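You operate a simulated robot arm through the tools that you are given. There is no shell and no other tool. Be economical: measure what you need, move in short steps, check, and stop when the job is done.

You are at the controls of a simulated robot arm. One attempt, no reset.

## Task
Tap home both dowels in the block and the pink peg in the newel.
Fine: with the red mallet, dowels down to their bands, peg to its head; mallet back. Set down upright: red mallet.

Only the result counts: the job must be done as asked and must still hold three seconds after the hand-in. Knocking over, shifting, dropping, spilling or breaking anything else fails it.

## Robot
A 7-joint arm with a two-finger parallel gripper, fixed in place. Base frame: the origin is at the foot of the arm, x ahead of it, y to its left, z up; the work surface is at about z = 860. Readings come in mm, rad, newtons and seconds.
With the tool pointing down near the work surface it reaches from about 360 to 780 mm from the base axis. Its first joint turns from -2.897 to 2.897 rad. Payload 3.91 kg.
Tool frame: the origin (TCP) lies between the finger pads and is the grasp point; the fingertips stand 30 mm ahead of it; z points along the fingers, y is the line along which they close. Largest opening 110 mm; finger width 20, thickness 10; the body of the gripper, 48 by 112 mm, starts 55 mm behind the TCP.
Orientation is told as [roll, pitch, yaw] about the base's x, y, z axes, in that order, counted from this pose: with the fingers straight down and closing along the base's y, the tool's x points along the base's -x, its y along +y and its z along -z.

## Interface
- The arm moves only by the tool play_rows. Its argument "rows" is a list of rows, each a list of 3 entries, a list of its own where there are three numbers: the shift along the tool's x, y, z in mm, then the turn, a rotation vector about the tool's x, y, z in rad, then the opening in per cent of the stroke, from 0 (shut) to 100 (fully open). In form: [[[tx, ty, tz], [ax, ay, az], jaw], ...]. A call has 1 to 12 rows; each row shifts and turns the commanded pose from where the row before left it, along the tool's axes as they then stand. A row lasts 0.2 s, in which the tool goes at most 50 mm and 0.15 rad; a call with a longer step from one row to the next is refused whole, and so is a gripper value outside its range. A pose out of reach is approached as far as the arm can. The call stops where the force on the tool passes 40 N (or 10 N more than at its start, if that is more) or the arm is blocked; 0.2 s more then pass. The fingers move at their own pace (about 153 mm/s each) and stop on an object; they squeeze with about 36 N. The grip force told is the motor's: it shows also when the fingers shut on nothing. Time passes only in rows, and 0.2 s behind the last, so rows that do not move let the fingers close. The reply holds the time, the measured pose of the TCP, the force on the tool along the base axes, the opening and the grip force, in the units named above and with some noise, with the torque about the TCP (base axes, N m) and any sound that the robot's microphone picked up.
- Cameras (640 x 400 px; columns grow to the right, rows downward): "scene" is fixed at [396.1, -504.5, 1830.1]; the picture's right is [1.00, -0.07, 0.00], its down [-0.05, -0.69, -0.73] and it looks along [0.05, 0.72, -0.69] (base axes); focal length 334 px, centre (320, 200). "wrist" rides on the gripper at [77, 7, -114] in the tool frame; the picture's right is [-0.09, 1.00, 0.00], its down [-0.80, -0.07, -0.59] and it looks along [-0.59, -0.05, 0.80] (tool axes); focal length 270 px, centre (320, 200). There is no depth. A picture from a camera that has moved, and an enlarged one, comes with that camera's place and axes in the base frame and with its lens. The place of the scene camera against the robot may be out by one fixed shift of up to 18 mm in any direction.
- snapshot(camera): a new picture of that camera. No time passes.
- lift_body(by): slides the trunk up (or, below 0, down) by that many mm; the arm rides with it, the base frame stays. It gives what a move gives, with no picture.
- enlarge(camera, box): a new picture of the part [left, top, right, bottom] of that camera's present view, enlarged. No time passes.
- finish_job(): hands the job in; it is judged then, once.

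Go step by step. Nothing tells you positions but the pictures and the camera data: compare them with the known pose of the tool, close in by small moves and look again before you grip or let go. The budget is 120 turns and 84 pictures, counting those below and the enlarged ones. Unless the task says otherwise, let go and move clear before handing in, and close with one line.

The tools are called after "Call:" as a command line: name --argument value ..., lists and objects as JSON in quotes. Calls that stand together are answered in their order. play_rows: Moves the arm, as the interface text tells. Its arguments: {"type":"object","properties":{"rows":{"type":"array","items":{"type":"array"}}},"required":["rows"]} The other tools are called the same way: lift_body (by) slides the trunk up or down; snapshot (camera) takes a picture; enlarge (camera, box) takes an enlarged picture of a part of a camera's view; finish_job () hands the job in.

At the start:

```text
time_s: 0.0
tool_pos: [390.2, 91.3, 1355.2]
tcp_rot: [0.0, -0.002, 0.0]
force: [0.0, -0.1, -1.0]
wrist_torque: [0.01, 0.02, -0.02]
grip_width: 109.8
gripper_force: 0.1
trunk travel left (down, up): [-575.0, 35.0]
```

scene: 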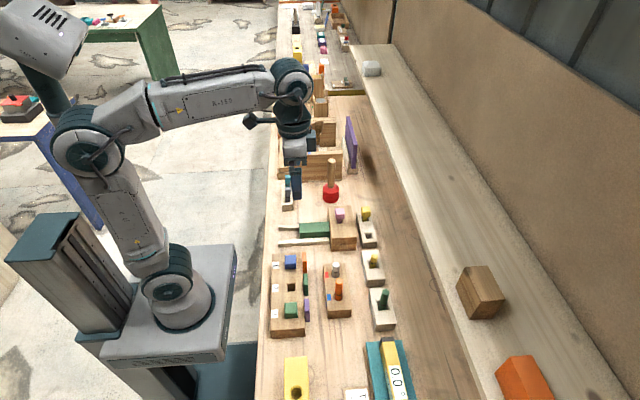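
wrist: 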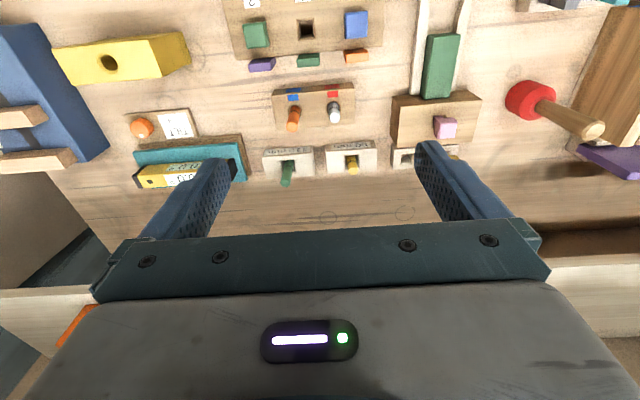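

I see a red mallet standing on its head with the handle up, a block with two dowels (orange and white) and a newel block with a pink peg. I'll look closer before moving.

Call:
enlarge --camera "scene" --box '[260, 140, 420, 240]'

Call:
enlarge --camera "scene" --box '[260, 240, 420, 340]'

Call:
enlarge --camera "wrist" --box '[240, 60, 480, 210]'

Call:
enlarge --camera "wrist" --box '[400, 50, 640, 200]'

```text
4.00 times, centred on (340, 190) of scene
camera zoom: at [396.1, -504.5, 1830.1], right [1.0, -0.07, 0.0], down [-0.05, -0.69, -0.73], along [0.05, 0.72, -0.69], focal length 1334 px, centre (240, 240)
```

zoom: 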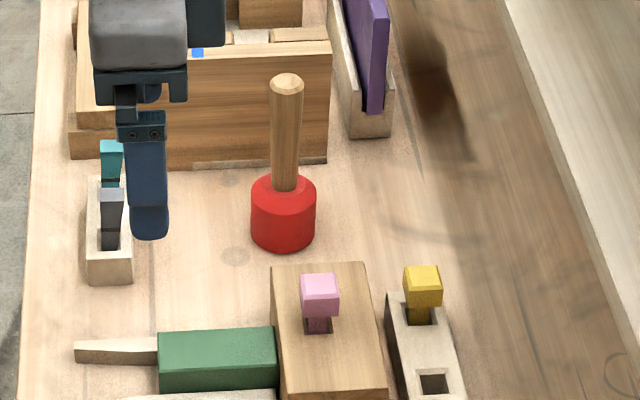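

```text
4.00 times, centred on (340, 290) of scene
camera zoom: at [396.1, -504.5, 1830.1], right [1.0, -0.07, 0.0], down [-0.05, -0.69, -0.73], along [0.05, 0.72, -0.69], focal length 1334 px, centre (240, -160)
```

zoom: 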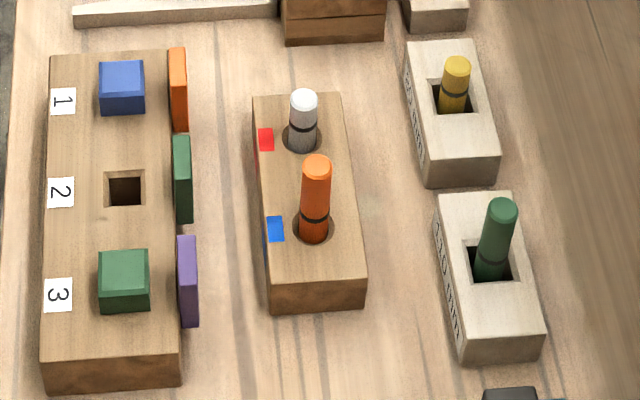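

```text
2.67 times, centred on (360, 135) of wrist
camera zoom: at [311.5, 98.9, 1471.5], right [0.09, 1.0, 0.0], down [0.8, -0.07, 0.59], along [0.59, -0.05, -0.8], focal length 721 px, centre (213, 373)
```

zoom: 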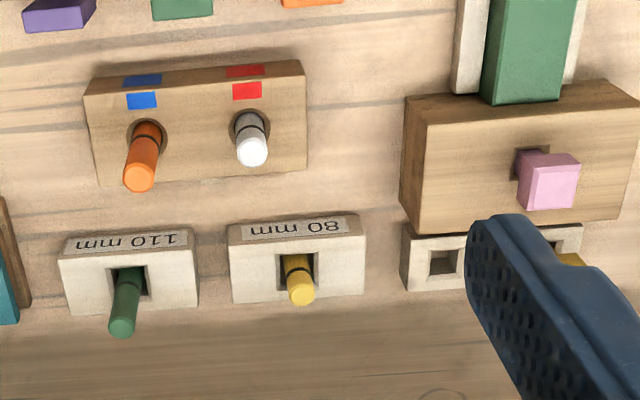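

```text
2.67 times, centred on (520, 125) of wrist
camera zoom: at [311.5, 98.9, 1471.5], right [0.09, 1.0, 0.0], down [0.8, -0.07, 0.59], along [0.59, -0.05, -0.8], focal length 721 px, centre (-213, 400)
```

zoom: 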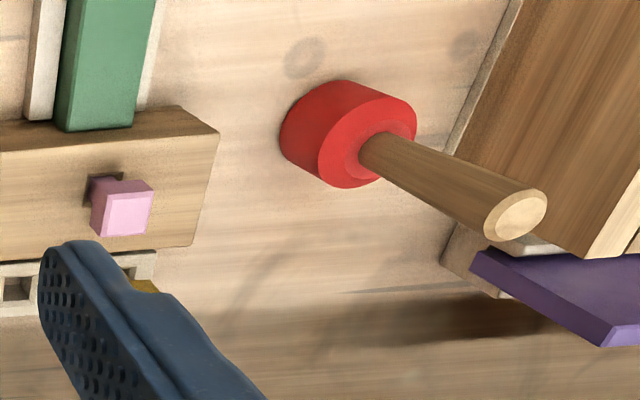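

The mallet appears to be near (528, 552) with its handle top at about z 1035. I'll move nearer, staying high, and look again to refine that.

Call:
play_rows --rows '[[[-10, 44, 8], [0, 0, 0], 100], [[-10, 44, 8], [0, 0, 0], 100], [[-10, 44, 8], [0, 0, 0], 100], [[-10, 44, 8], [0, 0, 0], 100], [[-10, 44, 8], [0, 0, 0], 100], [[-10, 44, 8], [0, 0, 0], 100], [[-10, 44, 8], [0, 0, 0], 100], [[-10, 44, 8], [0, 0, 0], 100], [[-10, 44, 8], [0, 0, 0], 100]]'

Call:
snapshot --camera "wrist"

Call:
snapshot --camera "scene"

```text
time_s: 2.0
tool_pos: [478.0, 491.5, 1281.3]
tcp_rot: [-0.009, 0.002, 0.001]
force: [0.8, -0.1, -0.6]
wrist_torque: [-0.04, 0.05, 0.04]
grip_width: 110.0
gripper_force: 0.2
out of reach, approached as far as the arm can: row 9
trunk travel left (down, up): [-575.0, 35.0]
```

```text
77 pictures are left
camera wrist: at [399.6, 500.5, 1396.5], right [0.09, 1.0, -0.01], down [0.8, -0.07, 0.59], along [0.59, -0.06, -0.8], focal length 270 px, centre (320, 200)
```

wrist: 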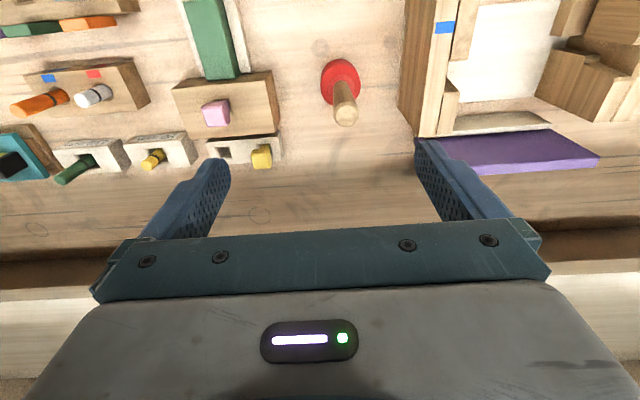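

```text
76 pictures are left
```

scene: 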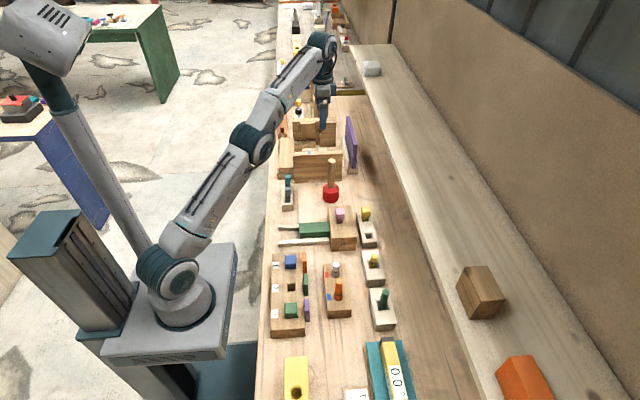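

The mallet is at about (515, 521) with its handle top at about z 1064. The arm is short of reach at this height, so I'll lower the trunk in stages.

Call:
lift_body --by -150

Call:
play_rows --rows '[[[0, 0, -30], [0, 0, 0], 100], [[0, 0, -30], [0, 0, 0], 100], [[0, 0, -30], [0, 0, 0], 100], [[0, 0, -30], [0, 0, 0], 100]]'

Call:
lift_body --by -130

Call:
snapshot --camera "wrist"

```text
time_s: 3.8
tool_pos: [478.1, 484.6, 1133.6]
tcp_rot: [0.0, 0.001, 0.0]
force: [0.5, -0.8, -0.6]
wrist_torque: [0.0, 0.01, 0.0]
grip_width: 109.9
gripper_force: 0.1
trunk travel left (down, up): [-425.0, 185.0]
```

```text
time_s: 4.8
tool_pos: [442.5, 458.5, 1181.8]
tcp_rot: [0.003, -0.005, 0.0]
force: [-0.6, -0.5, 0.2]
wrist_torque: [0.06, -0.06, 0.01]
grip_width: 110.1
gripper_force: 0.0
out of reach, approached as far as the arm can: row 1, 2, 3, 4
trunk travel left (down, up): [-425.0, 185.0]
```

```text
time_s: 6.3
tool_pos: [444.1, 460.6, 1050.9]
tcp_rot: [0.0, 0.0, -0.001]
force: [0.6, -0.9, -0.6]
wrist_torque: [0.0, -0.01, -0.01]
grip_width: 110.0
gripper_force: 0.0
trunk travel left (down, up): [-295.0, 315.0]
```

```text
75 pictures are left
camera wrist: at [365.9, 467.8, 1165.1], right [0.09, 1.0, 0.0], down [0.8, -0.07, 0.59], along [0.59, -0.05, -0.8], focal length 270 px, centre (320, 200)
```

wrist: 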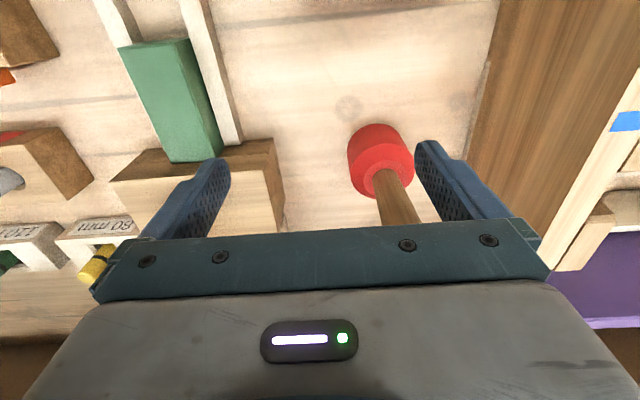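

The mallet sits at about (515, 524). A higher trunk gives better reach, so I'll raise it and bring the tool to handle height in front of the mallet, with the fingers either side of it.

Call:
lift_body --by 250

Call:
play_rows --rows '[[[0, 9, 35], [0, 0, 0], 80], [[0, 9, 35], [0, 0, 0], 80], [[0, 9, 35], [0, 0, 0], 80], [[0, 9, 35], [0, 0, 0], 80], [[0, 9, 35], [0, 0, 0], 80], [[0, 9, 35], [0, 0, 0], 80], [[0, 9, 25], [0, 0, 0], 80]]'

Call:
snapshot --camera "wrist"

Call:
enlarge --camera "scene" --box '[260, 100, 420, 200]'

```text
time_s: 8.9
tool_pos: [443.1, 460.1, 1299.4]
tcp_rot: [-0.001, 0.001, 0.001]
force: [0.1, -0.6, 0.4]
wrist_torque: [0.03, 0.02, -0.01]
grip_width: 109.9
gripper_force: 0.1
trunk travel left (down, up): [-545.0, 65.0]
```

```text
time_s: 10.5
tool_pos: [444.6, 524.9, 1062.1]
tcp_rot: [0.001, 0.0, 0.001]
force: [0.0, 0.5, 0.1]
wrist_torque: [-0.02, 0.04, 0.0]
grip_width: 88.1
gripper_force: 0.1
trunk travel left (down, up): [-545.0, 65.0]
```

```text
74 pictures are left
camera wrist: at [365.6, 531.4, 1177.9], right [0.09, 1.0, 0.0], down [0.8, -0.07, 0.59], along [0.59, -0.05, -0.8], focal length 270 px, centre (320, 200)
```

wrist: 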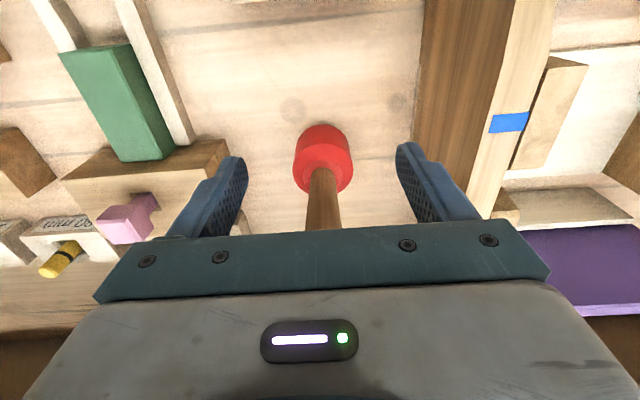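

```text
4.00 times, centred on (340, 150) of scene
camera zoom: at [396.1, -504.5, 1830.1], right [1.0, -0.07, 0.0], down [-0.05, -0.69, -0.73], along [0.05, 0.72, -0.69], focal length 1334 px, centre (240, 400)
```

zoom: 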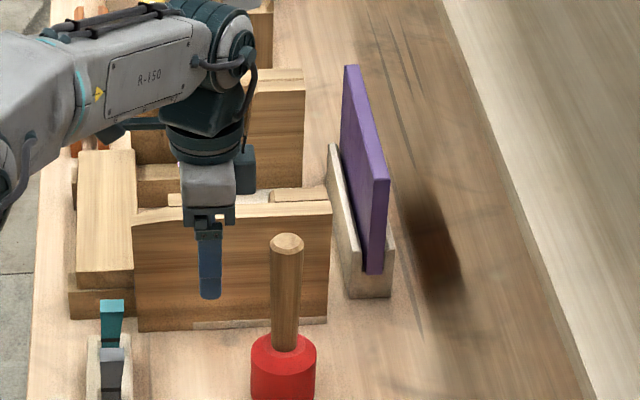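

The handle is straight ahead at y ≈ 522. I'll slide forward with the fingers around it and check.

Call:
play_rows --rows '[[[-22, -1.5, 7], [0, 0, 0], 80], [[-22, -1.5, 7], [0, 0, 0], 80], [[-20, 0, 6], [0, 0, 0], 80]]'

Call:
snapshot --camera "wrist"

Call:
enlarge --camera "scene" --box '[280, 130, 360, 210]'

```text
time_s: 11.3
tool_pos: [507.6, 520.7, 1045.3]
tcp_rot: [-0.001, -0.002, -0.001]
force: [0.5, 0.2, 0.0]
wrist_torque: [0.01, 0.01, 0.0]
grip_width: 87.7
gripper_force: 0.1
trunk travel left (down, up): [-545.0, 65.0]
```

```text
72 pictures are left
camera wrist: at [430.0, 528.0, 1158.9], right [0.09, 1.0, 0.0], down [0.8, -0.07, 0.59], along [0.59, -0.05, -0.8], focal length 270 px, centre (320, 200)
```

wrist: 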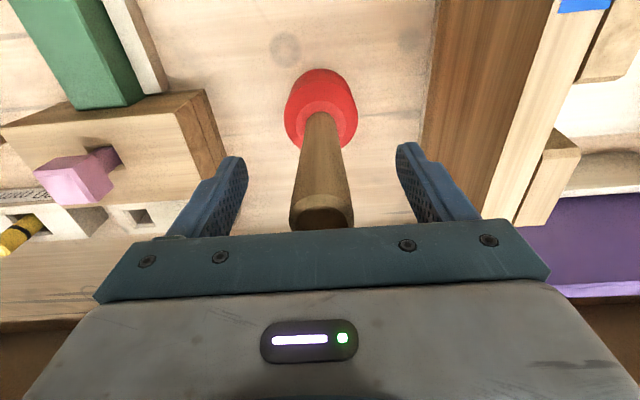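

```text
5.00 times, centred on (320, 170) of scene
camera zoom: at [396.1, -504.5, 1830.1], right [1.0, -0.07, 0.0], down [-0.05, -0.69, -0.73], along [0.05, 0.72, -0.69], focal length 1668 px, centre (320, 350)
```

zoom: 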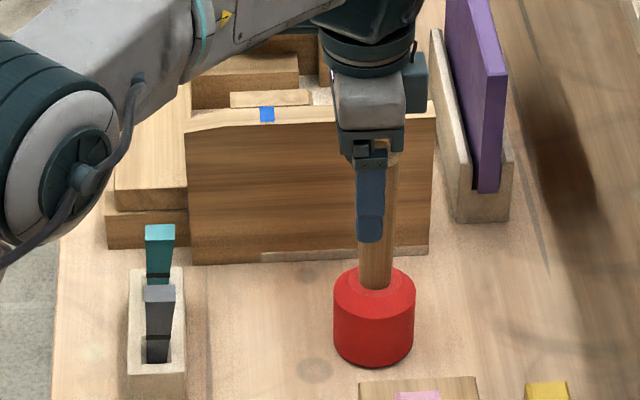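

The handle is centred within the fingers and its axis is near (514, 522). I'll make a small adjustment, go down a bit and close.

Call:
play_rows --rows '[[[-6, 1, 10], [0, 0, 0], 80], [[0, 0, 9], [0, 0, 0], 80], [[0, 0, 0], [0, 0, 0], 60], [[0, 0, 0], [0, 0, 0], 40], [[0, 0, 0], [0, 0, 0], 15], [[0, 0, 0], [0, 0, 0], 15]]'

Call:
snapshot --camera "wrist"

Call:
enlarge --camera "scene" --box '[280, 130, 360, 210]'

```text
time_s: 12.7
tool_pos: [514.7, 520.6, 1025.5]
tcp_rot: [0.001, 0.0, 0.0]
force: [1.1, -1.2, -0.8]
wrist_torque: [-0.02, 0.02, 0.01]
grip_width: 32.6
gripper_force: 36.2
trunk travel left (down, up): [-545.0, 65.0]
```

```text
70 pictures are left
camera wrist: at [435.2, 528.3, 1140.5], right [0.09, 1.0, 0.0], down [0.8, -0.07, 0.59], along [0.59, -0.05, -0.8], focal length 270 px, centre (320, 200)
```

wrist: 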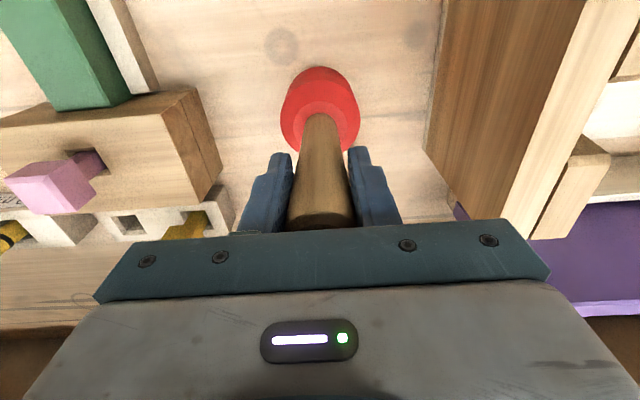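

```text
5.00 times, centred on (320, 170) of scene
camera zoom: at [396.1, -504.5, 1830.1], right [1.0, -0.07, 0.0], down [-0.05, -0.69, -0.73], along [0.05, 0.72, -0.69], focal length 1668 px, centre (320, 350)
```

zoom: 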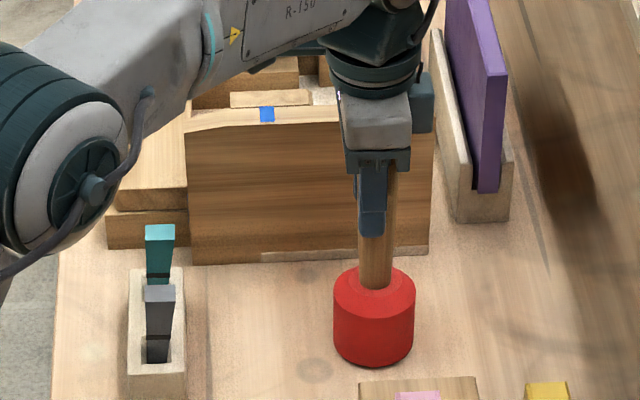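

The mallet is gripped, with its home at TCP (514.7, 520.6, 1025.5). Next I'll lift it straight up.

Call:
play_rows --rows '[[[0, 0, -15], [0, 0, 0], 10], [[0, 0, -30], [0, 0, 0], 10], [[0, 0, -30], [0, 0, 0], 10], [[0, 0, -30], [0, 0, 0], 10], [[0, 0, -30], [0, 0, 0], 10], [[0, 0, -20], [0, 0, 0], 10]]'

Call:
snapshot --camera "wrist"

Call:
enlarge --camera "scene" --box '[260, 120, 420, 240]'

```text
time_s: 14.1
tool_pos: [506.6, 507.2, 1176.0]
tcp_rot: [-0.003, 0.001, -0.001]
force: [0.3, 0.8, -2.4]
wrist_torque: [-0.01, 0.02, 0.01]
grip_width: 32.4
gripper_force: 35.9
out of reach, approached as far as the arm can: row 5, 6
trunk travel left (down, up): [-545.0, 65.0]
```

```text
68 pictures are left
camera wrist: at [428.4, 515.7, 1292.2], right [0.09, 1.0, 0.0], down [0.8, -0.07, 0.59], along [0.59, -0.05, -0.8], focal length 270 px, centre (320, 200)
```

wrist: 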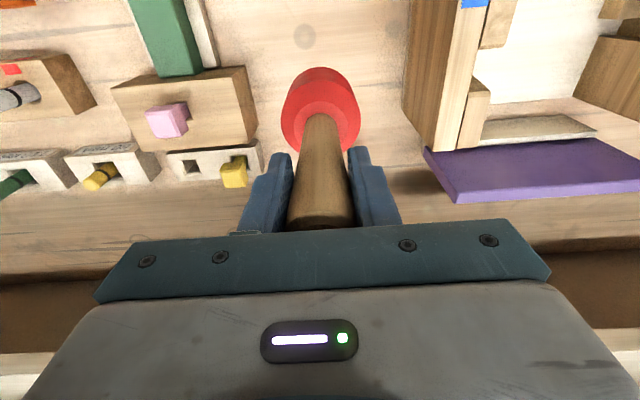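

```text
3.33 times, centred on (340, 180) of scene
camera zoom: at [396.1, -504.5, 1830.1], right [1.0, -0.07, 0.0], down [-0.05, -0.69, -0.73], along [0.05, 0.72, -0.69], focal length 1112 px, centre (253, 267)
```

zoom: 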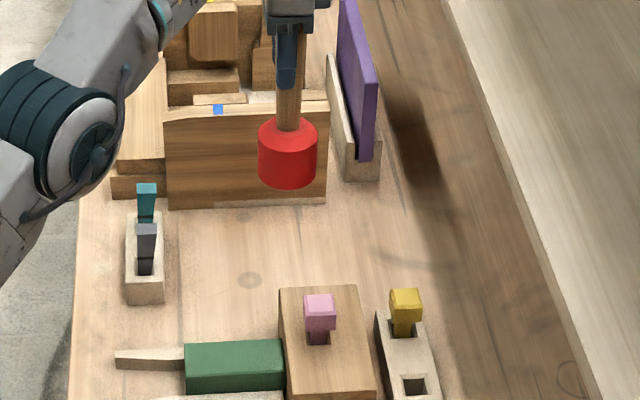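

The peg top is at about (529, 325, 982) and the newel top is at about 936. The mallet face is now at z ≈ 1010, so I'll carry it over the peg.

Call:
play_rows --rows '[[[-4.5, -36.4, -2], [0, 0, 0], 10], [[-4.5, -36.4, -2], [0, 0, 0], 10], [[-4.5, -36.4, 0], [0, 0, 0], 10], [[-4.5, -36.4, 0], [0, 0, 0], 10], [[-4.5, -36.4, 0], [0, 0, 0], 10]]'

Call:
snapshot --camera "wrist"

Call:
enlarge --camera "scene" --box '[280, 150, 400, 250]'

```text
time_s: 15.3
tool_pos: [527.1, 324.8, 1181.7]
tcp_rot: [0.0, -0.002, 0.0]
force: [-0.5, 0.2, -1.8]
wrist_torque: [-0.01, 0.04, -0.04]
grip_width: 32.4
gripper_force: 35.6
trunk travel left (down, up): [-545.0, 65.0]
```

```text
66 pictures are left
camera wrist: at [448.9, 332.8, 1297.7], right [0.09, 1.0, 0.0], down [0.8, -0.07, 0.59], along [0.59, -0.05, -0.8], focal length 270 px, centre (320, 200)
```

wrist: 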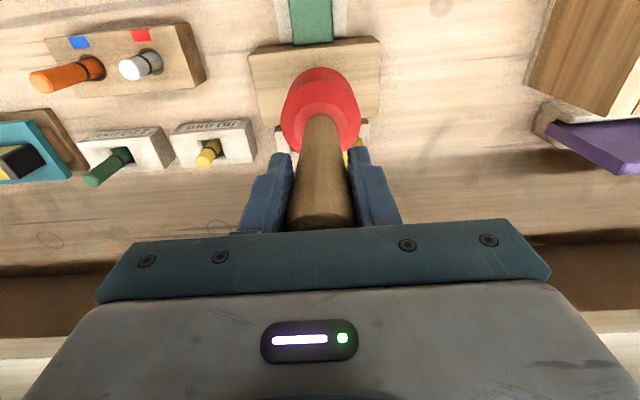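

```text
4.00 times, centred on (340, 200) of scene
camera zoom: at [396.1, -504.5, 1830.1], right [1.0, -0.07, 0.0], down [-0.05, -0.69, -0.73], along [0.05, 0.72, -0.69], focal length 1334 px, centre (240, 200)
```

zoom: 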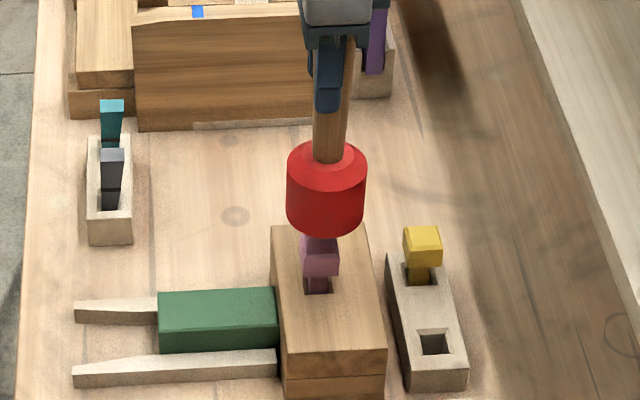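

The mallet is over the peg, needing only about 3 mm of shift in −x. I'll come down gently to find contact.

Call:
play_rows --rows '[[[3, 0, 10], [0, 0, 0], 5], [[0, 0, 8], [0, 0, 0], 5], [[0, 0, 6], [0, 0, 0], 5], [[0, 0, 6], [0, 0, 0], 5], [[0, 0, 6], [0, 0, 0], 5], [[0, 0, 6], [0, 0, 0], 5]]'

Call:
enlarge --camera "scene" --box '[280, 150, 400, 250]'

```text
time_s: 16.7
tool_pos: [522.9, 325.1, 1145.0]
tcp_rot: [0.005, -0.008, 0.002]
force: [1.0, 0.0, 36.9]
wrist_torque: [-0.18, -0.26, 0.05]
grip_width: 32.1
gripper_force: 35.9
trunk travel left (down, up): [-545.0, 65.0]
```

```text
4.00 times, centred on (340, 200) of scene
camera zoom: at [396.1, -504.5, 1830.1], right [1.0, -0.07, 0.0], down [-0.05, -0.69, -0.73], along [0.05, 0.72, -0.69], focal length 1334 px, centre (240, 200)
```

zoom: 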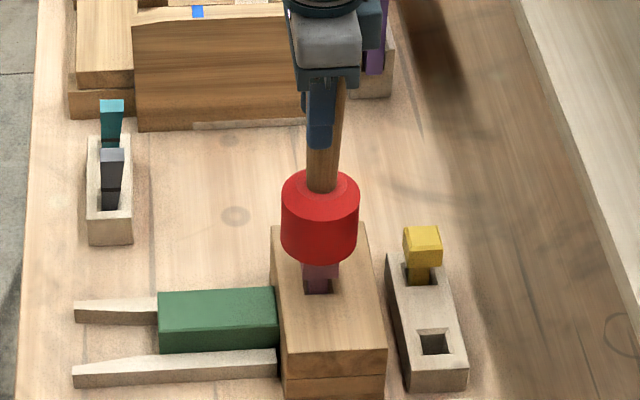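

Contact is at face z ≈ 980, and a steady 37 N doesn't move the peg, so it needs real taps. I'll back off and strike with some speed.

Call:
play_rows --rows '[[[-3, -3, -20], [0, 0, 0], 5], [[0, 0, -15], [0, 0, 0], 5], [[0, 0, 0], [0, 0, 0], 5], [[0, 0, 25], [0, 0, 0], 5], [[0, 0, 25], [0, 0, 0], 5]]'

Call:
enlarge --camera "scene" --box '[280, 150, 400, 250]'

```text
time_s: 17.9
tool_pos: [523.6, 320.7, 1130.8]
tcp_rot: [0.004, -0.008, 0.001]
force: [-0.6, -0.6, 37.5]
wrist_torque: [-0.13, -0.27, 0.01]
grip_width: 31.8
gripper_force: 35.8
trunk travel left (down, up): [-545.0, 65.0]
```

```text
4.00 times, centred on (340, 200) of scene
camera zoom: at [396.1, -504.5, 1830.1], right [1.0, -0.07, 0.0], down [-0.05, -0.69, -0.73], along [0.05, 0.72, -0.69], focal length 1334 px, centre (240, 200)
```

zoom: 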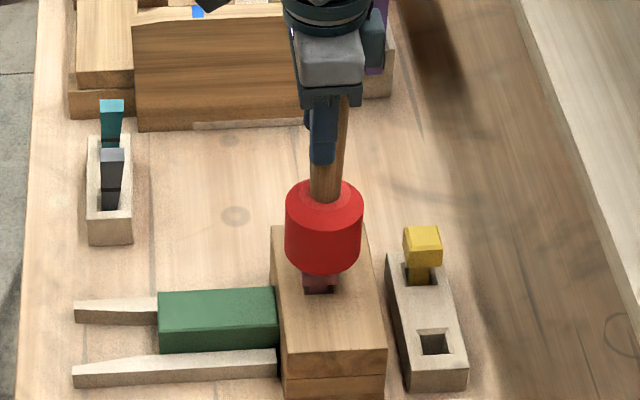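

Call:
snapshot --camera "wrist"

```text
62 pictures are left
camera wrist: at [445.7, 328.5, 1245.2], right [0.09, 1.0, 0.01], down [0.8, -0.07, 0.6], along [0.6, -0.05, -0.8], focal length 270 px, centre (320, 200)
```

wrist: 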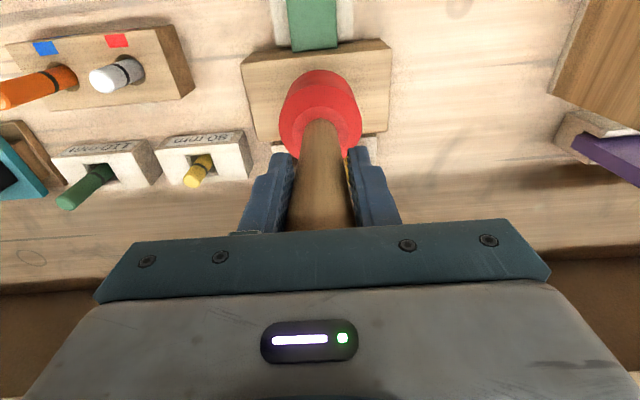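

Some of that travel may be slip of the handle in the grip. I'll strike again and then look at the peg from a raised position.

Call:
play_rows --rows '[[[0, 0, -20], [0, 0, 0], 0], [[0, 0, -20], [0, 0, 0], 0], [[0, 0, 0], [0, 0, 0], 0], [[0, 0, 25], [0, 0, 0], 0], [[0, 0, 30], [0, 0, 0], 0]]'

Call:
play_rows --rows '[[[0, 0, -20], [0, 0, 0], 0], [[0, 0, -20], [0, 0, 0], 0]]'

Call:
enlarge --camera "scene" --box '[280, 150, 400, 250]'

Call:
snapshot --camera "wrist"

```text
time_s: 19.1
tool_pos: [526.8, 323.0, 1116.4]
tcp_rot: [0.006, -0.011, 0.001]
force: [0.9, -0.8, 37.1]
wrist_torque: [-0.25, -0.28, 0.03]
grip_width: 32.0
gripper_force: 36.3
trunk travel left (down, up): [-545.0, 65.0]
```

```text
time_s: 19.7
tool_pos: [526.3, 323.9, 1148.1]
tcp_rot: [-0.002, 0.0, -0.001]
force: [-0.7, 0.6, -1.8]
wrist_torque: [-0.02, 0.03, -0.03]
grip_width: 32.0
gripper_force: 35.7
trunk travel left (down, up): [-545.0, 65.0]
```

```text
4.00 times, centred on (340, 200) of scene
camera zoom: at [396.1, -504.5, 1830.1], right [1.0, -0.07, 0.0], down [-0.05, -0.69, -0.73], along [0.05, 0.72, -0.69], focal length 1334 px, centre (240, 200)
```

zoom: 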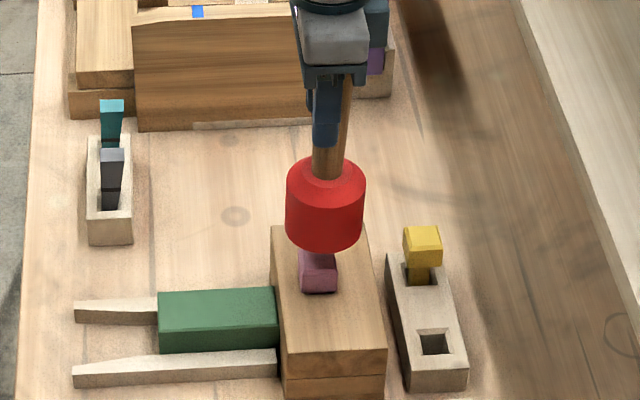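

```text
60 pictures are left
camera wrist: at [448.9, 331.9, 1262.8], right [0.09, 1.0, 0.0], down [0.8, -0.07, 0.59], along [0.59, -0.05, -0.81], focal length 270 px, centre (320, 200)
```

wrist: 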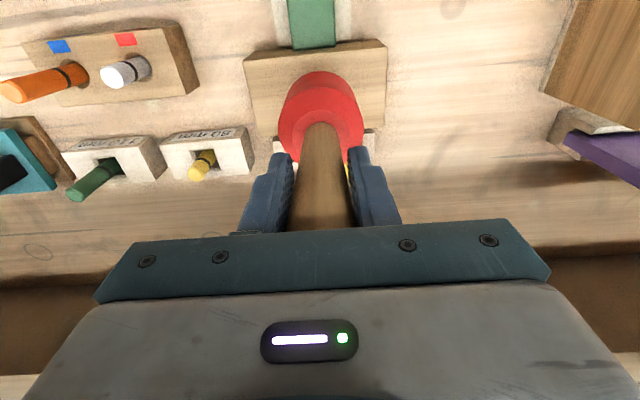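

The peg looks nearly down to its head. One more tap should tell whether it still moves.

Call:
play_rows --rows '[[[0, 0, 25], [0, 0, 0], 0], [[0, 0, 30], [0, 0, 0], 0]]'

Call:
play_rows --rows '[[[0, 0, -25], [0, 0, 0], 0], [[0, 0, -25], [0, 0, 0], 0], [[0, 35, -10], [0, 0, 0], 0], [[0, 40, -10], [0, 0, 0], 0]]'

Call:
enlarge --camera "scene" --box '[310, 190, 370, 250]'

Call:
enlarge --camera "wrist" --box '[120, 30, 360, 180]'

```text
time_s: 20.4
tool_pos: [528.4, 324.3, 1107.3]
tcp_rot: [0.012, -0.019, -0.001]
force: [-5.2, -2.8, 19.6]
wrist_torque: [-0.57, 0.62, 0.0]
grip_width: 32.2
gripper_force: 36.1
trunk travel left (down, up): [-545.0, 65.0]
stopped in row 2: the force on the tool passed its limit at 53 N (the readings are from after the stop); the commanded pose is now the measured one
```

```text
time_s: 21.4
tool_pos: [529.5, 400.5, 1174.9]
tcp_rot: [0.008, -0.015, -0.001]
force: [-0.8, 0.6, -3.0]
wrist_torque: [-0.04, -0.01, 0.0]
grip_width: 31.8
gripper_force: 35.8
trunk travel left (down, up): [-545.0, 65.0]
```

```text
6.67 times, centred on (340, 220) of scene
camera zoom: at [396.1, -504.5, 1830.1], right [1.0, -0.07, 0.0], down [-0.05, -0.69, -0.73], along [0.05, 0.72, -0.69], focal length 2224 px, centre (187, 67)
```

zoom: 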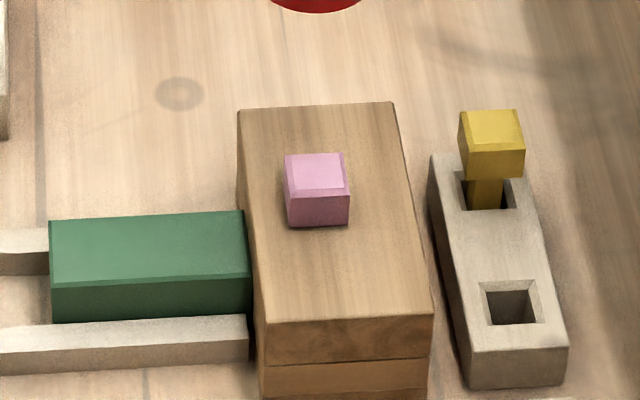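

```text
2.67 times, centred on (240, 105) of wrist
camera zoom: at [449.8, 406.9, 1289.3], right [0.09, 1.0, 0.01], down [0.79, -0.08, 0.61], along [0.6, -0.05, -0.8], focal length 721 px, centre (533, 453)
```

zoom: 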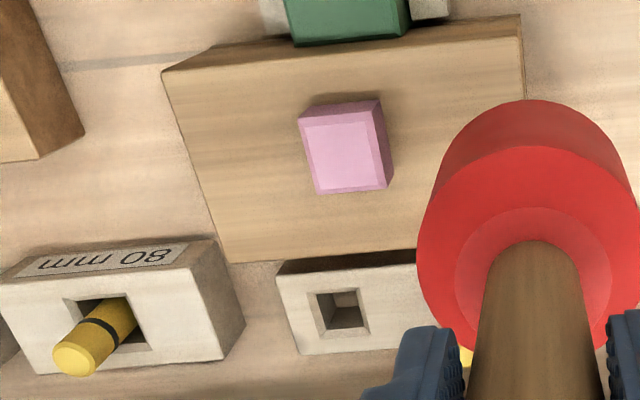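

The peg is fully home with its head on the newel. Next I'll carry the mallet toward the dowel block, stopping short for a close look.

Call:
play_rows --rows '[[[7, -40, -3], [0.008, 0.015, 0], 0], [[7, -40, -3], [0, 0, 0], 0], [[7, -40, -3], [0, 0, 0], 0], [[7, -40, -3], [0, 0, 0], 0], [[7, -40, -3], [0, 0, 0], 0]]'

Call:
enlarge --camera "wrist" --box '[80, 10, 320, 160]'

Call:
enlarge --camera "scene" --box '[310, 250, 370, 325]'

```text
time_s: 22.6
tool_pos: [495.2, 199.6, 1190.9]
tcp_rot: [0.004, -0.003, 0.0]
force: [-0.5, -0.4, -2.5]
wrist_torque: [0.0, 0.02, -0.01]
grip_width: 32.1
gripper_force: 36.5
trunk travel left (down, up): [-545.0, 65.0]
```

```text
2.67 times, centred on (200, 85) of wrist
camera zoom: at [416.5, 206.7, 1305.0], right [0.09, 1.0, 0.0], down [0.8, -0.07, 0.6], along [0.59, -0.05, -0.8], focal length 721 px, centre (640, 507)
```

zoom: 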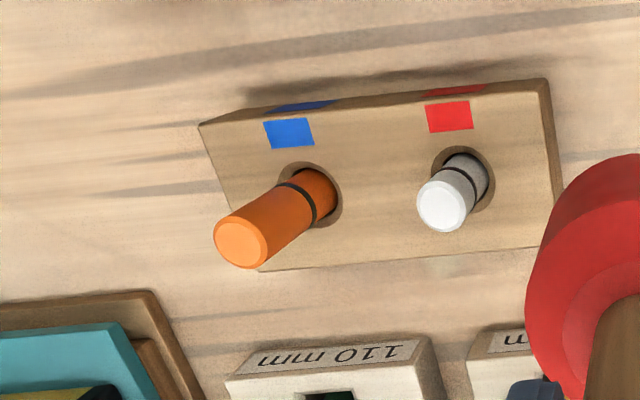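

```text
5.33 times, centred on (340, 288) of scene
camera zoom: at [396.1, -504.5, 1830.1], right [1.0, -0.07, 0.0], down [-0.05, -0.69, -0.73], along [0.05, 0.72, -0.69], focal length 1779 px, centre (213, -267)
```

zoom: 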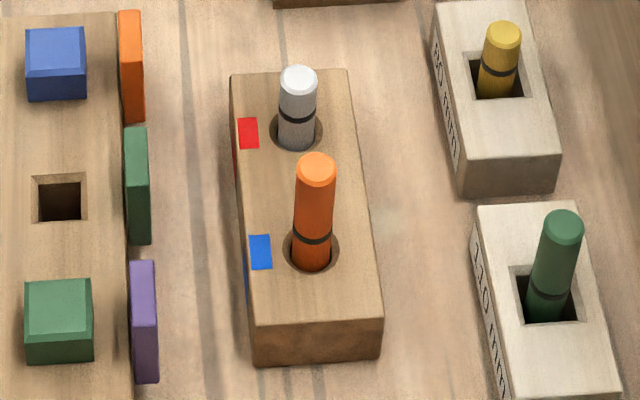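

The white dowel is at about (490, 112) with its top near z 968, and the orange at about (491, 34) with its top near 1002. Each band sits roughly 25 mm above the block. I'll move over the white dowel.

Call:
play_rows --rows '[[[2, -30, 0], [0.004, 0.003, 0], 0], [[2, -30, 0], [0, 0, 0], 0], [[2, -28, 5], [0, 0, 0], 0], [[0, 0, 10], [0, 0, 0], 0]]'

Call:
enlarge --camera "scene" --box '[300, 225, 380, 325]'

Call:
snapshot --camera "wrist"

```text
time_s: 23.6
tool_pos: [488.2, 113.1, 1175.3]
tcp_rot: [-0.002, 0.0, 0.0]
force: [-1.0, 0.9, -2.6]
wrist_torque: [-0.01, -0.02, -0.03]
grip_width: 32.2
gripper_force: 35.9
trunk travel left (down, up): [-545.0, 65.0]
```

```text
4.00 times, centred on (340, 275) of scene
camera zoom: at [396.1, -504.5, 1830.1], right [1.0, -0.07, 0.0], down [-0.05, -0.69, -0.73], along [0.05, 0.72, -0.69], focal length 1334 px, centre (240, -100)
```

zoom: 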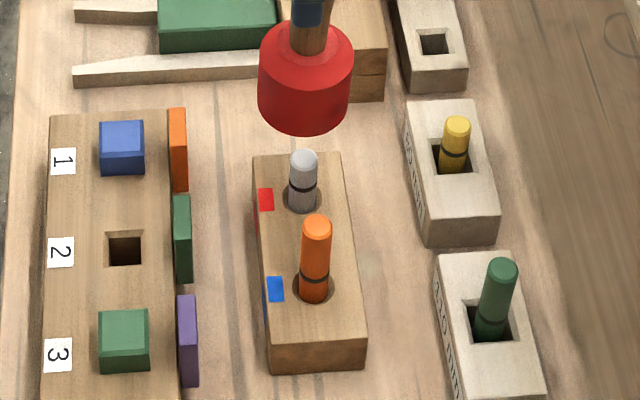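

```text
54 pictures are left
camera wrist: at [410.2, 120.6, 1289.4], right [0.09, 1.0, 0.0], down [0.8, -0.07, 0.59], along [0.59, -0.05, -0.81], focal length 270 px, centre (320, 200)
```

wrist: 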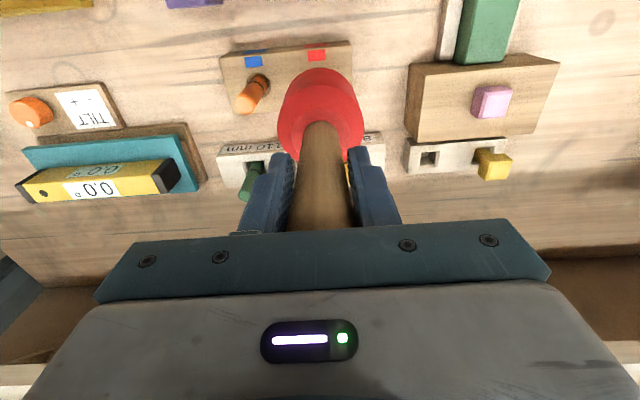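

Call:
play_rows --rows '[[[0, 0, 12], [0, 0, 0], 0], [[0, 0, 12], [0, 0, 0], 0], [[0, 0, 8], [0, 0, 0], 0], [[0, 0, 6], [0, 0, 0], 0]]'

Call:
enlarge --camera "scene" --box '[300, 225, 380, 325]'

```text
time_s: 24.6
tool_pos: [488.6, 112.0, 1136.1]
tcp_rot: [-0.001, 0.002, 0.001]
force: [0.2, -0.6, -1.6]
wrist_torque: [-0.05, 0.04, -0.01]
grip_width: 32.2
gripper_force: 36.5
trunk travel left (down, up): [-545.0, 65.0]
```

```text
4.00 times, centred on (340, 275) of scene
camera zoom: at [396.1, -504.5, 1830.1], right [1.0, -0.07, 0.0], down [-0.05, -0.69, -0.73], along [0.05, 0.72, -0.69], focal length 1334 px, centre (240, -100)
```

zoom: 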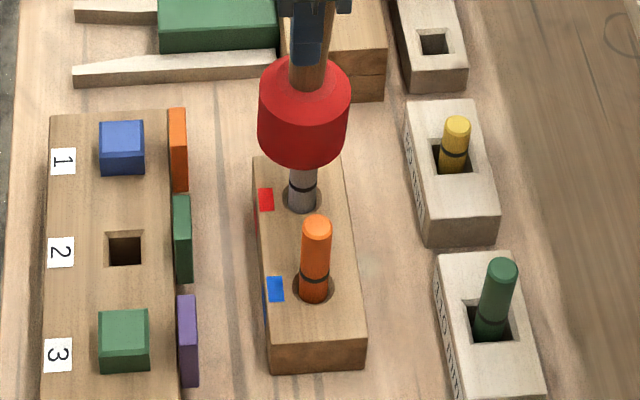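

Not touching yet. I'll keep lowering softly to find contact.

Call:
play_rows --rows '[[[0, 0, 5], [0, 0, 0], 0], [[0, 0, 5], [0, 0, 0], 0], [[0, 0, 3], [0, 0, 0], 0]]'

Call:
play_rows --rows '[[[0, 0, 3], [0, 0, 0], 0], [[0, 0, 3], [0, 0, 0], 0]]'

```text
time_s: 25.4
tool_pos: [486.9, 110.0, 1123.3]
tcp_rot: [-0.001, 0.002, -0.001]
force: [-0.3, 1.2, -2.3]
wrist_torque: [0.0, 0.02, 0.03]
grip_width: 32.1
gripper_force: 36.4
trunk travel left (down, up): [-545.0, 65.0]
```

```text
time_s: 26.0
tool_pos: [487.1, 110.0, 1117.4]
tcp_rot: [-0.001, 0.004, 0.002]
force: [0.2, -1.0, -1.6]
wrist_torque: [0.01, 0.01, -0.02]
grip_width: 32.1
gripper_force: 36.1
trunk travel left (down, up): [-545.0, 65.0]
```

Call:
play_rows --rows '[[[0, 0, 3], [0, 0, 0], 0], [[0, 0, 3], [0, 0, 0], 0], [[0, 0, 3], [0, 0, 0], 0]]'

Call:
enlarge --camera "scene" --box '[310, 250, 370, 325]'

```text
time_s: 26.8
tool_pos: [488.2, 110.0, 1108.3]
tcp_rot: [-0.001, -0.001, 0.001]
force: [0.2, 1.1, 4.1]
wrist_torque: [-0.02, -0.1, 0.01]
grip_width: 32.1
gripper_force: 35.3
trunk travel left (down, up): [-545.0, 65.0]
```

```text
5.33 times, centred on (340, 288) of scene
camera zoom: at [396.1, -504.5, 1830.1], right [1.0, -0.07, 0.0], down [-0.05, -0.69, -0.73], along [0.05, 0.72, -0.69], focal length 1779 px, centre (213, -267)
```

zoom: 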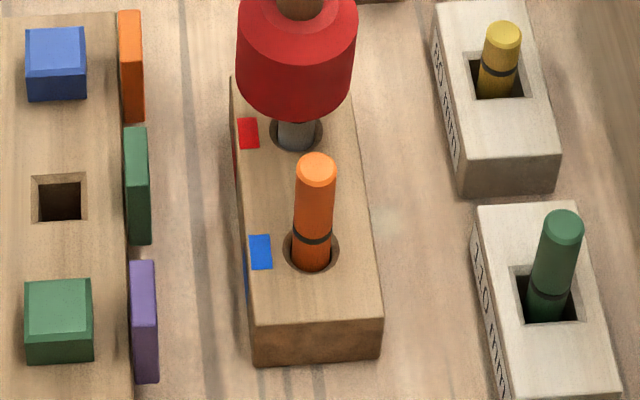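

Contact with the white dowel is at TCP z ≈ 1108.5. I'll do a moderate tap and then feel for the new height.

Call:
play_rows --rows '[[[-3, 0, -20], [0, 0, 0], 0], [[0, 0, 0], [0, 0, 0], 0], [[0, 0, 18], [0, 0, 0], 0], [[0, 0, 12], [0, 0, 0], 0]]'

Call:
play_rows --rows '[[[0, 0, -15], [0, 0, 0], 0], [[0, 0, -35], [0, 0, 0], 0], [[0, 20, -20], [0, 0, 0], 0], [[0, 30, 0], [0, 0, 0], 0]]'

Call:
enlarge --camera "scene" --box '[310, 250, 370, 325]'

```text
time_s: 27.8
tool_pos: [491.4, 110.4, 1099.3]
tcp_rot: [-0.002, -0.005, 0.0]
force: [-0.6, -0.6, 14.9]
wrist_torque: [-0.12, -0.11, -0.05]
grip_width: 32.2
gripper_force: 36.0
trunk travel left (down, up): [-545.0, 65.0]
```

```text
time_s: 28.8
tool_pos: [492.1, 162.6, 1168.0]
tcp_rot: [-0.003, 0.003, 0.0]
force: [0.2, 0.4, -2.2]
wrist_torque: [-0.01, 0.02, 0.03]
grip_width: 32.2
gripper_force: 36.1
trunk travel left (down, up): [-545.0, 65.0]
```

```text
5.33 times, centred on (340, 288) of scene
camera zoom: at [396.1, -504.5, 1830.1], right [1.0, -0.07, 0.0], down [-0.05, -0.69, -0.73], along [0.05, 0.72, -0.69], focal length 1779 px, centre (213, -267)
```

zoom: 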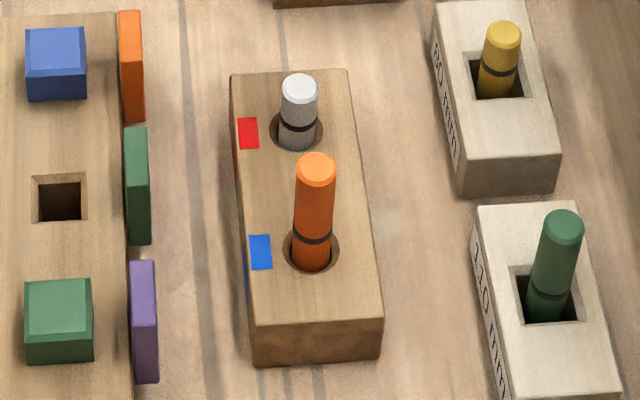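

Call:
enlarge --camera "scene" --box '[325, 260, 349, 284]'

Call:
enlarge --camera "wrist" --box '[190, 30, 310, 105]'

```text
16.00 times, centred on (337, 272) of scene
camera zoom: at [396.1, -504.5, 1830.1], right [1.0, -0.07, 0.0], down [-0.05, -0.69, -0.73], along [0.05, 0.72, -0.69], focal length 5338 px, centre (48, -952)
```

zoom: 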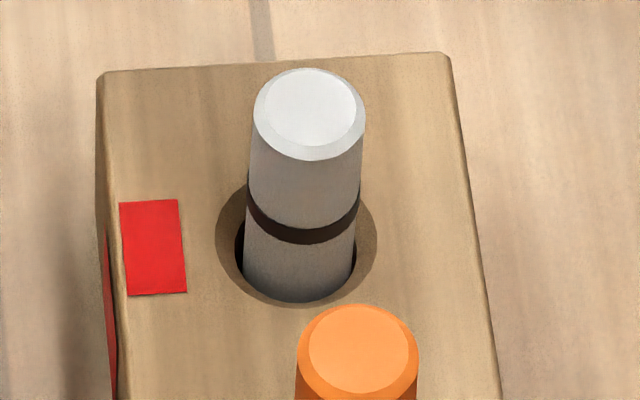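

```text
5.33 times, centred on (250, 68) of wrist
camera zoom: at [413.6, 169.7, 1283.4], right [0.09, 1.0, 0.0], down [0.8, -0.07, 0.59], along [0.59, -0.05, -0.81], focal length 1442 px, centre (693, 907)
```

zoom: 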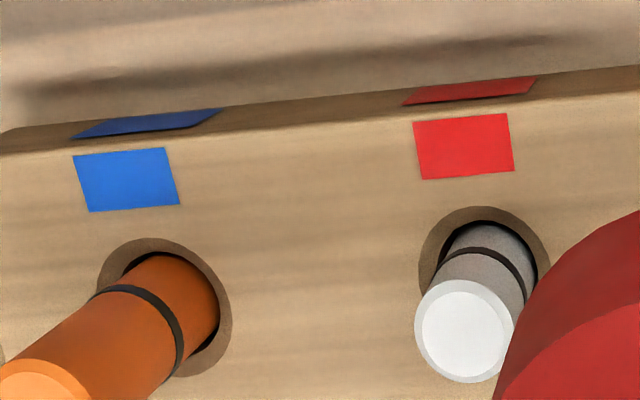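

The white dowel went down about 7 mm, and the band needs about 15 mm more. Two more similar taps should leave it close.

Call:
play_rows --rows '[[[1, -27, 0], [0, 0, 0], 0], [[1, -25, 0], [0, 0, 0], 0], [[0, 0, 30], [0, 0, 0], 0], [[0, 0, 18], [0, 0, 0], 0], [[0, 0, 0], [0, 0, 0], 0], [[0, 0, 18], [0, 0, 0], 0], [[0, 0, 12], [0, 0, 0], 0]]'

Call:
play_rows --rows '[[[0, 0, -15], [0, 0, 0], 0], [[0, 0, -35], [0, 0, 0], 0], [[0, 20, -20], [0, 0, 0], 0], [[0, 30, 0], [0, 0, 0], 0]]'

Call:
enlarge --camera "scene" --box '[325, 260, 349, 284]'

```text
time_s: 30.4
tool_pos: [489.0, 110.3, 1091.3]
tcp_rot: [-0.002, -0.003, 0.0]
force: [-0.4, -0.5, 13.1]
wrist_torque: [-0.09, -0.11, 0.01]
grip_width: 31.9
gripper_force: 36.0
trunk travel left (down, up): [-545.0, 65.0]
```

```text
time_s: 31.4
tool_pos: [489.1, 159.8, 1159.7]
tcp_rot: [-0.003, 0.003, 0.0]
force: [0.4, -0.2, -2.3]
wrist_torque: [-0.01, -0.02, 0.0]
grip_width: 32.0
gripper_force: 35.9
trunk travel left (down, up): [-545.0, 65.0]
```

```text
16.00 times, centred on (337, 272) of scene
camera zoom: at [396.1, -504.5, 1830.1], right [1.0, -0.07, 0.0], down [-0.05, -0.69, -0.73], along [0.05, 0.72, -0.69], focal length 5338 px, centre (48, -952)
```

zoom: 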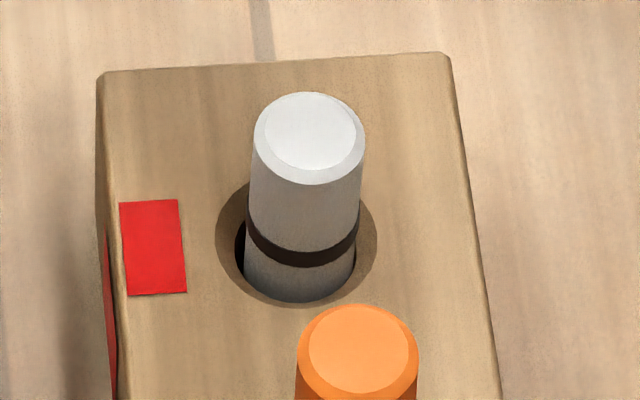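

The taps track the commanded depth well, with 8 mm travel each and no slip. The band centre is about 10 mm above the surface, so I'll make one final tap of that depth.

Call:
play_rows --rows '[[[0, -27, 0], [0, 0, 0], 0], [[0, -23, 0], [0, 0, 0], 0], [[0, 0, 30], [0, 0, 0], 0], [[0, 0, 18], [0, 0, 0], 0], [[0, 0, 0], [0, 0, 0], 0], [[0, 0, 18], [0, 0, 0], 0], [[0, 0, 12.5], [0, 0, 0], 0]]'

Call:
play_rows --rows '[[[0, 0, -15], [0, 0, 0], 0], [[0, 0, -35], [0, 0, 0], 0], [[0, 20, -20], [0, 0, 0], 0], [[0, 30, 0], [0, 0, 0], 0]]'

Call:
enlarge --camera "scene" --box '[325, 260, 349, 284]'

Call:
enlarge --camera "wrist" --box '[190, 30, 310, 105]'

```text
time_s: 33.0
tool_pos: [489.2, 109.0, 1085.1]
tcp_rot: [0.0, -0.004, 0.0]
force: [-0.6, -0.1, 22.9]
wrist_torque: [-0.1, -0.09, 0.03]
grip_width: 32.1
gripper_force: 36.0
trunk travel left (down, up): [-545.0, 65.0]
```

```text
time_s: 34.0
tool_pos: [488.7, 160.2, 1149.4]
tcp_rot: [-0.001, 0.002, -0.001]
force: [-0.2, 0.7, -2.8]
wrist_torque: [0.0, 0.03, -0.01]
grip_width: 31.8
gripper_force: 36.0
trunk travel left (down, up): [-545.0, 65.0]
```

```text
16.00 times, centred on (337, 272) of scene
camera zoom: at [396.1, -504.5, 1830.1], right [1.0, -0.07, 0.0], down [-0.05, -0.69, -0.73], along [0.05, 0.72, -0.69], focal length 5338 px, centre (48, -952)
```

zoom: 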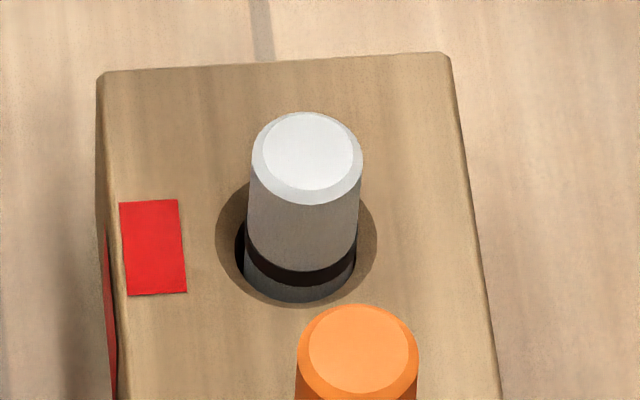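

```text
5.33 times, centred on (250, 68) of wrist
camera zoom: at [410.3, 168.5, 1265.2], right [0.09, 1.0, 0.0], down [0.8, -0.07, 0.59], along [0.59, -0.05, -0.81], focal length 1442 px, centre (693, 907)
```

zoom: 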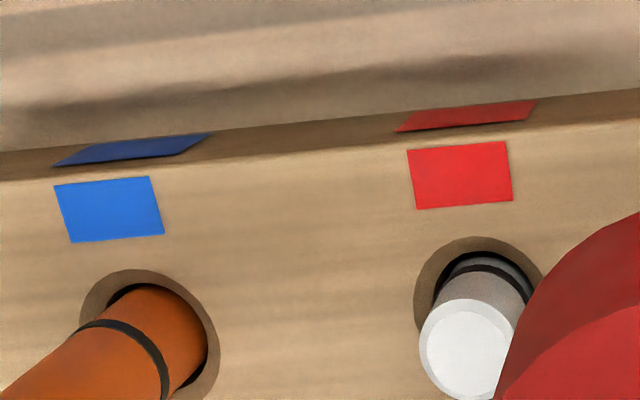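

The band's lower edge is now about at the surface with about 3 mm to go for its centre, so I'll do a softer tap of 2 mm or so.

Call:
play_rows --rows '[[[0, -27, 0], [0, 0, 0], 0], [[0, -23, 0], [0, 0, 0], 0], [[0, 0, 28], [0, 0, 0], 0], [[0, 0, 13], [0, 0, 0], 0], [[0, 0, 0], [0, 0, 0], 0], [[0, 0, 9], [0, 0, 0], 0], [[0, 0, 9], [0, 0, 0], 0], [[0, 0, 9], [0, 0, 0], 0]]'

Call:
play_rows --rows '[[[0, 0, -15], [0, 0, 0], 0], [[0, 0, -35], [0, 0, 0], 0], [[0, 20, -20], [0, 0, 0], 0], [[0, 30, 0], [0, 0, 0], 0]]'

Call:
enlarge --camera "scene" --box '[325, 260, 349, 284]'

```text
time_s: 35.8
tool_pos: [487.4, 108.9, 1084.0]
tcp_rot: [-0.001, 0.0, 0.001]
force: [0.0, 0.3, 6.6]
wrist_torque: [-0.04, -0.06, 0.04]
grip_width: 32.1
gripper_force: 35.8
trunk travel left (down, up): [-545.0, 65.0]
```

```text
time_s: 36.8
tool_pos: [489.3, 158.6, 1154.6]
tcp_rot: [-0.004, 0.003, 0.0]
force: [-0.8, 0.5, -2.3]
wrist_torque: [-0.07, -0.01, 0.01]
grip_width: 31.9
gripper_force: 36.8
trunk travel left (down, up): [-545.0, 65.0]
```

```text
16.00 times, centred on (337, 272) of scene
camera zoom: at [396.1, -504.5, 1830.1], right [1.0, -0.07, 0.0], down [-0.05, -0.69, -0.73], along [0.05, 0.72, -0.69], focal length 5338 px, centre (48, -952)
```

zoom: 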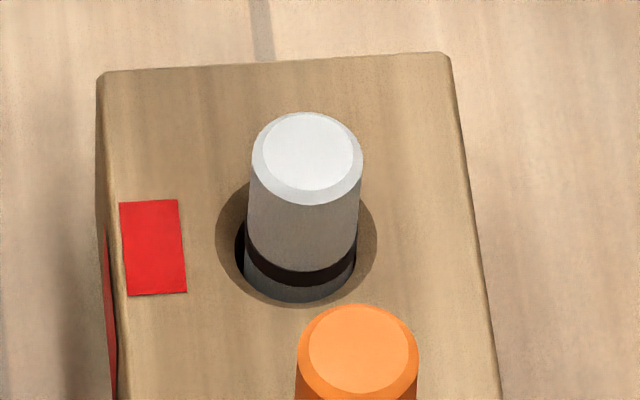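

It barely touched and nothing moved. I'll tap slightly faster and a few mm deeper.

Call:
play_rows --rows '[[[0, -27, 0], [0, 0, 0], 0], [[0, -23, 0], [0, 0, 0], 0], [[0, 0, 28], [0, 0, 0], 0], [[0, 0, 14], [0, 0, 0], 0], [[0, 0, 0], [0, 0, 0], 0], [[0, 0, 16], [0, 0, 0], 0], [[0, 0, 16], [0, 0, 0], 0]]'

Call:
play_rows --rows '[[[0, 0, -15], [0, 0, 0], 0], [[0, 0, -35], [0, 0, 0], 0], [[0, 20, -20], [0, 0, 0], 0], [[0, 30, 0], [0, 0, 0], 0]]'

Call:
enlarge --camera "scene" --box '[325, 260, 349, 284]'

```text
time_s: 38.4
tool_pos: [488.9, 109.0, 1084.9]
tcp_rot: [0.002, -0.009, 0.0]
force: [-0.6, 0.3, 32.7]
wrist_torque: [-0.06, -0.02, 0.0]
grip_width: 31.8
gripper_force: 36.2
trunk travel left (down, up): [-545.0, 65.0]
```

```text
time_s: 39.4
tool_pos: [488.6, 159.9, 1149.3]
tcp_rot: [-0.001, 0.003, 0.001]
force: [-0.3, 0.2, -2.5]
wrist_torque: [0.0, 0.02, 0.04]
grip_width: 32.0
gripper_force: 35.9
trunk travel left (down, up): [-545.0, 65.0]
```

```text
16.00 times, centred on (337, 272) of scene
camera zoom: at [396.1, -504.5, 1830.1], right [1.0, -0.07, 0.0], down [-0.05, -0.69, -0.73], along [0.05, 0.72, -0.69], focal length 5338 px, centre (48, -952)
```

zoom: 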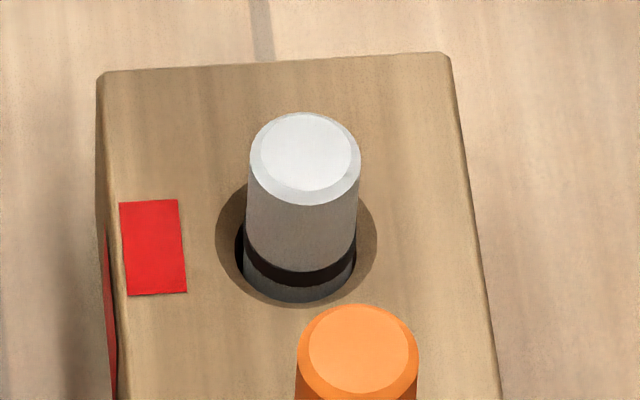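

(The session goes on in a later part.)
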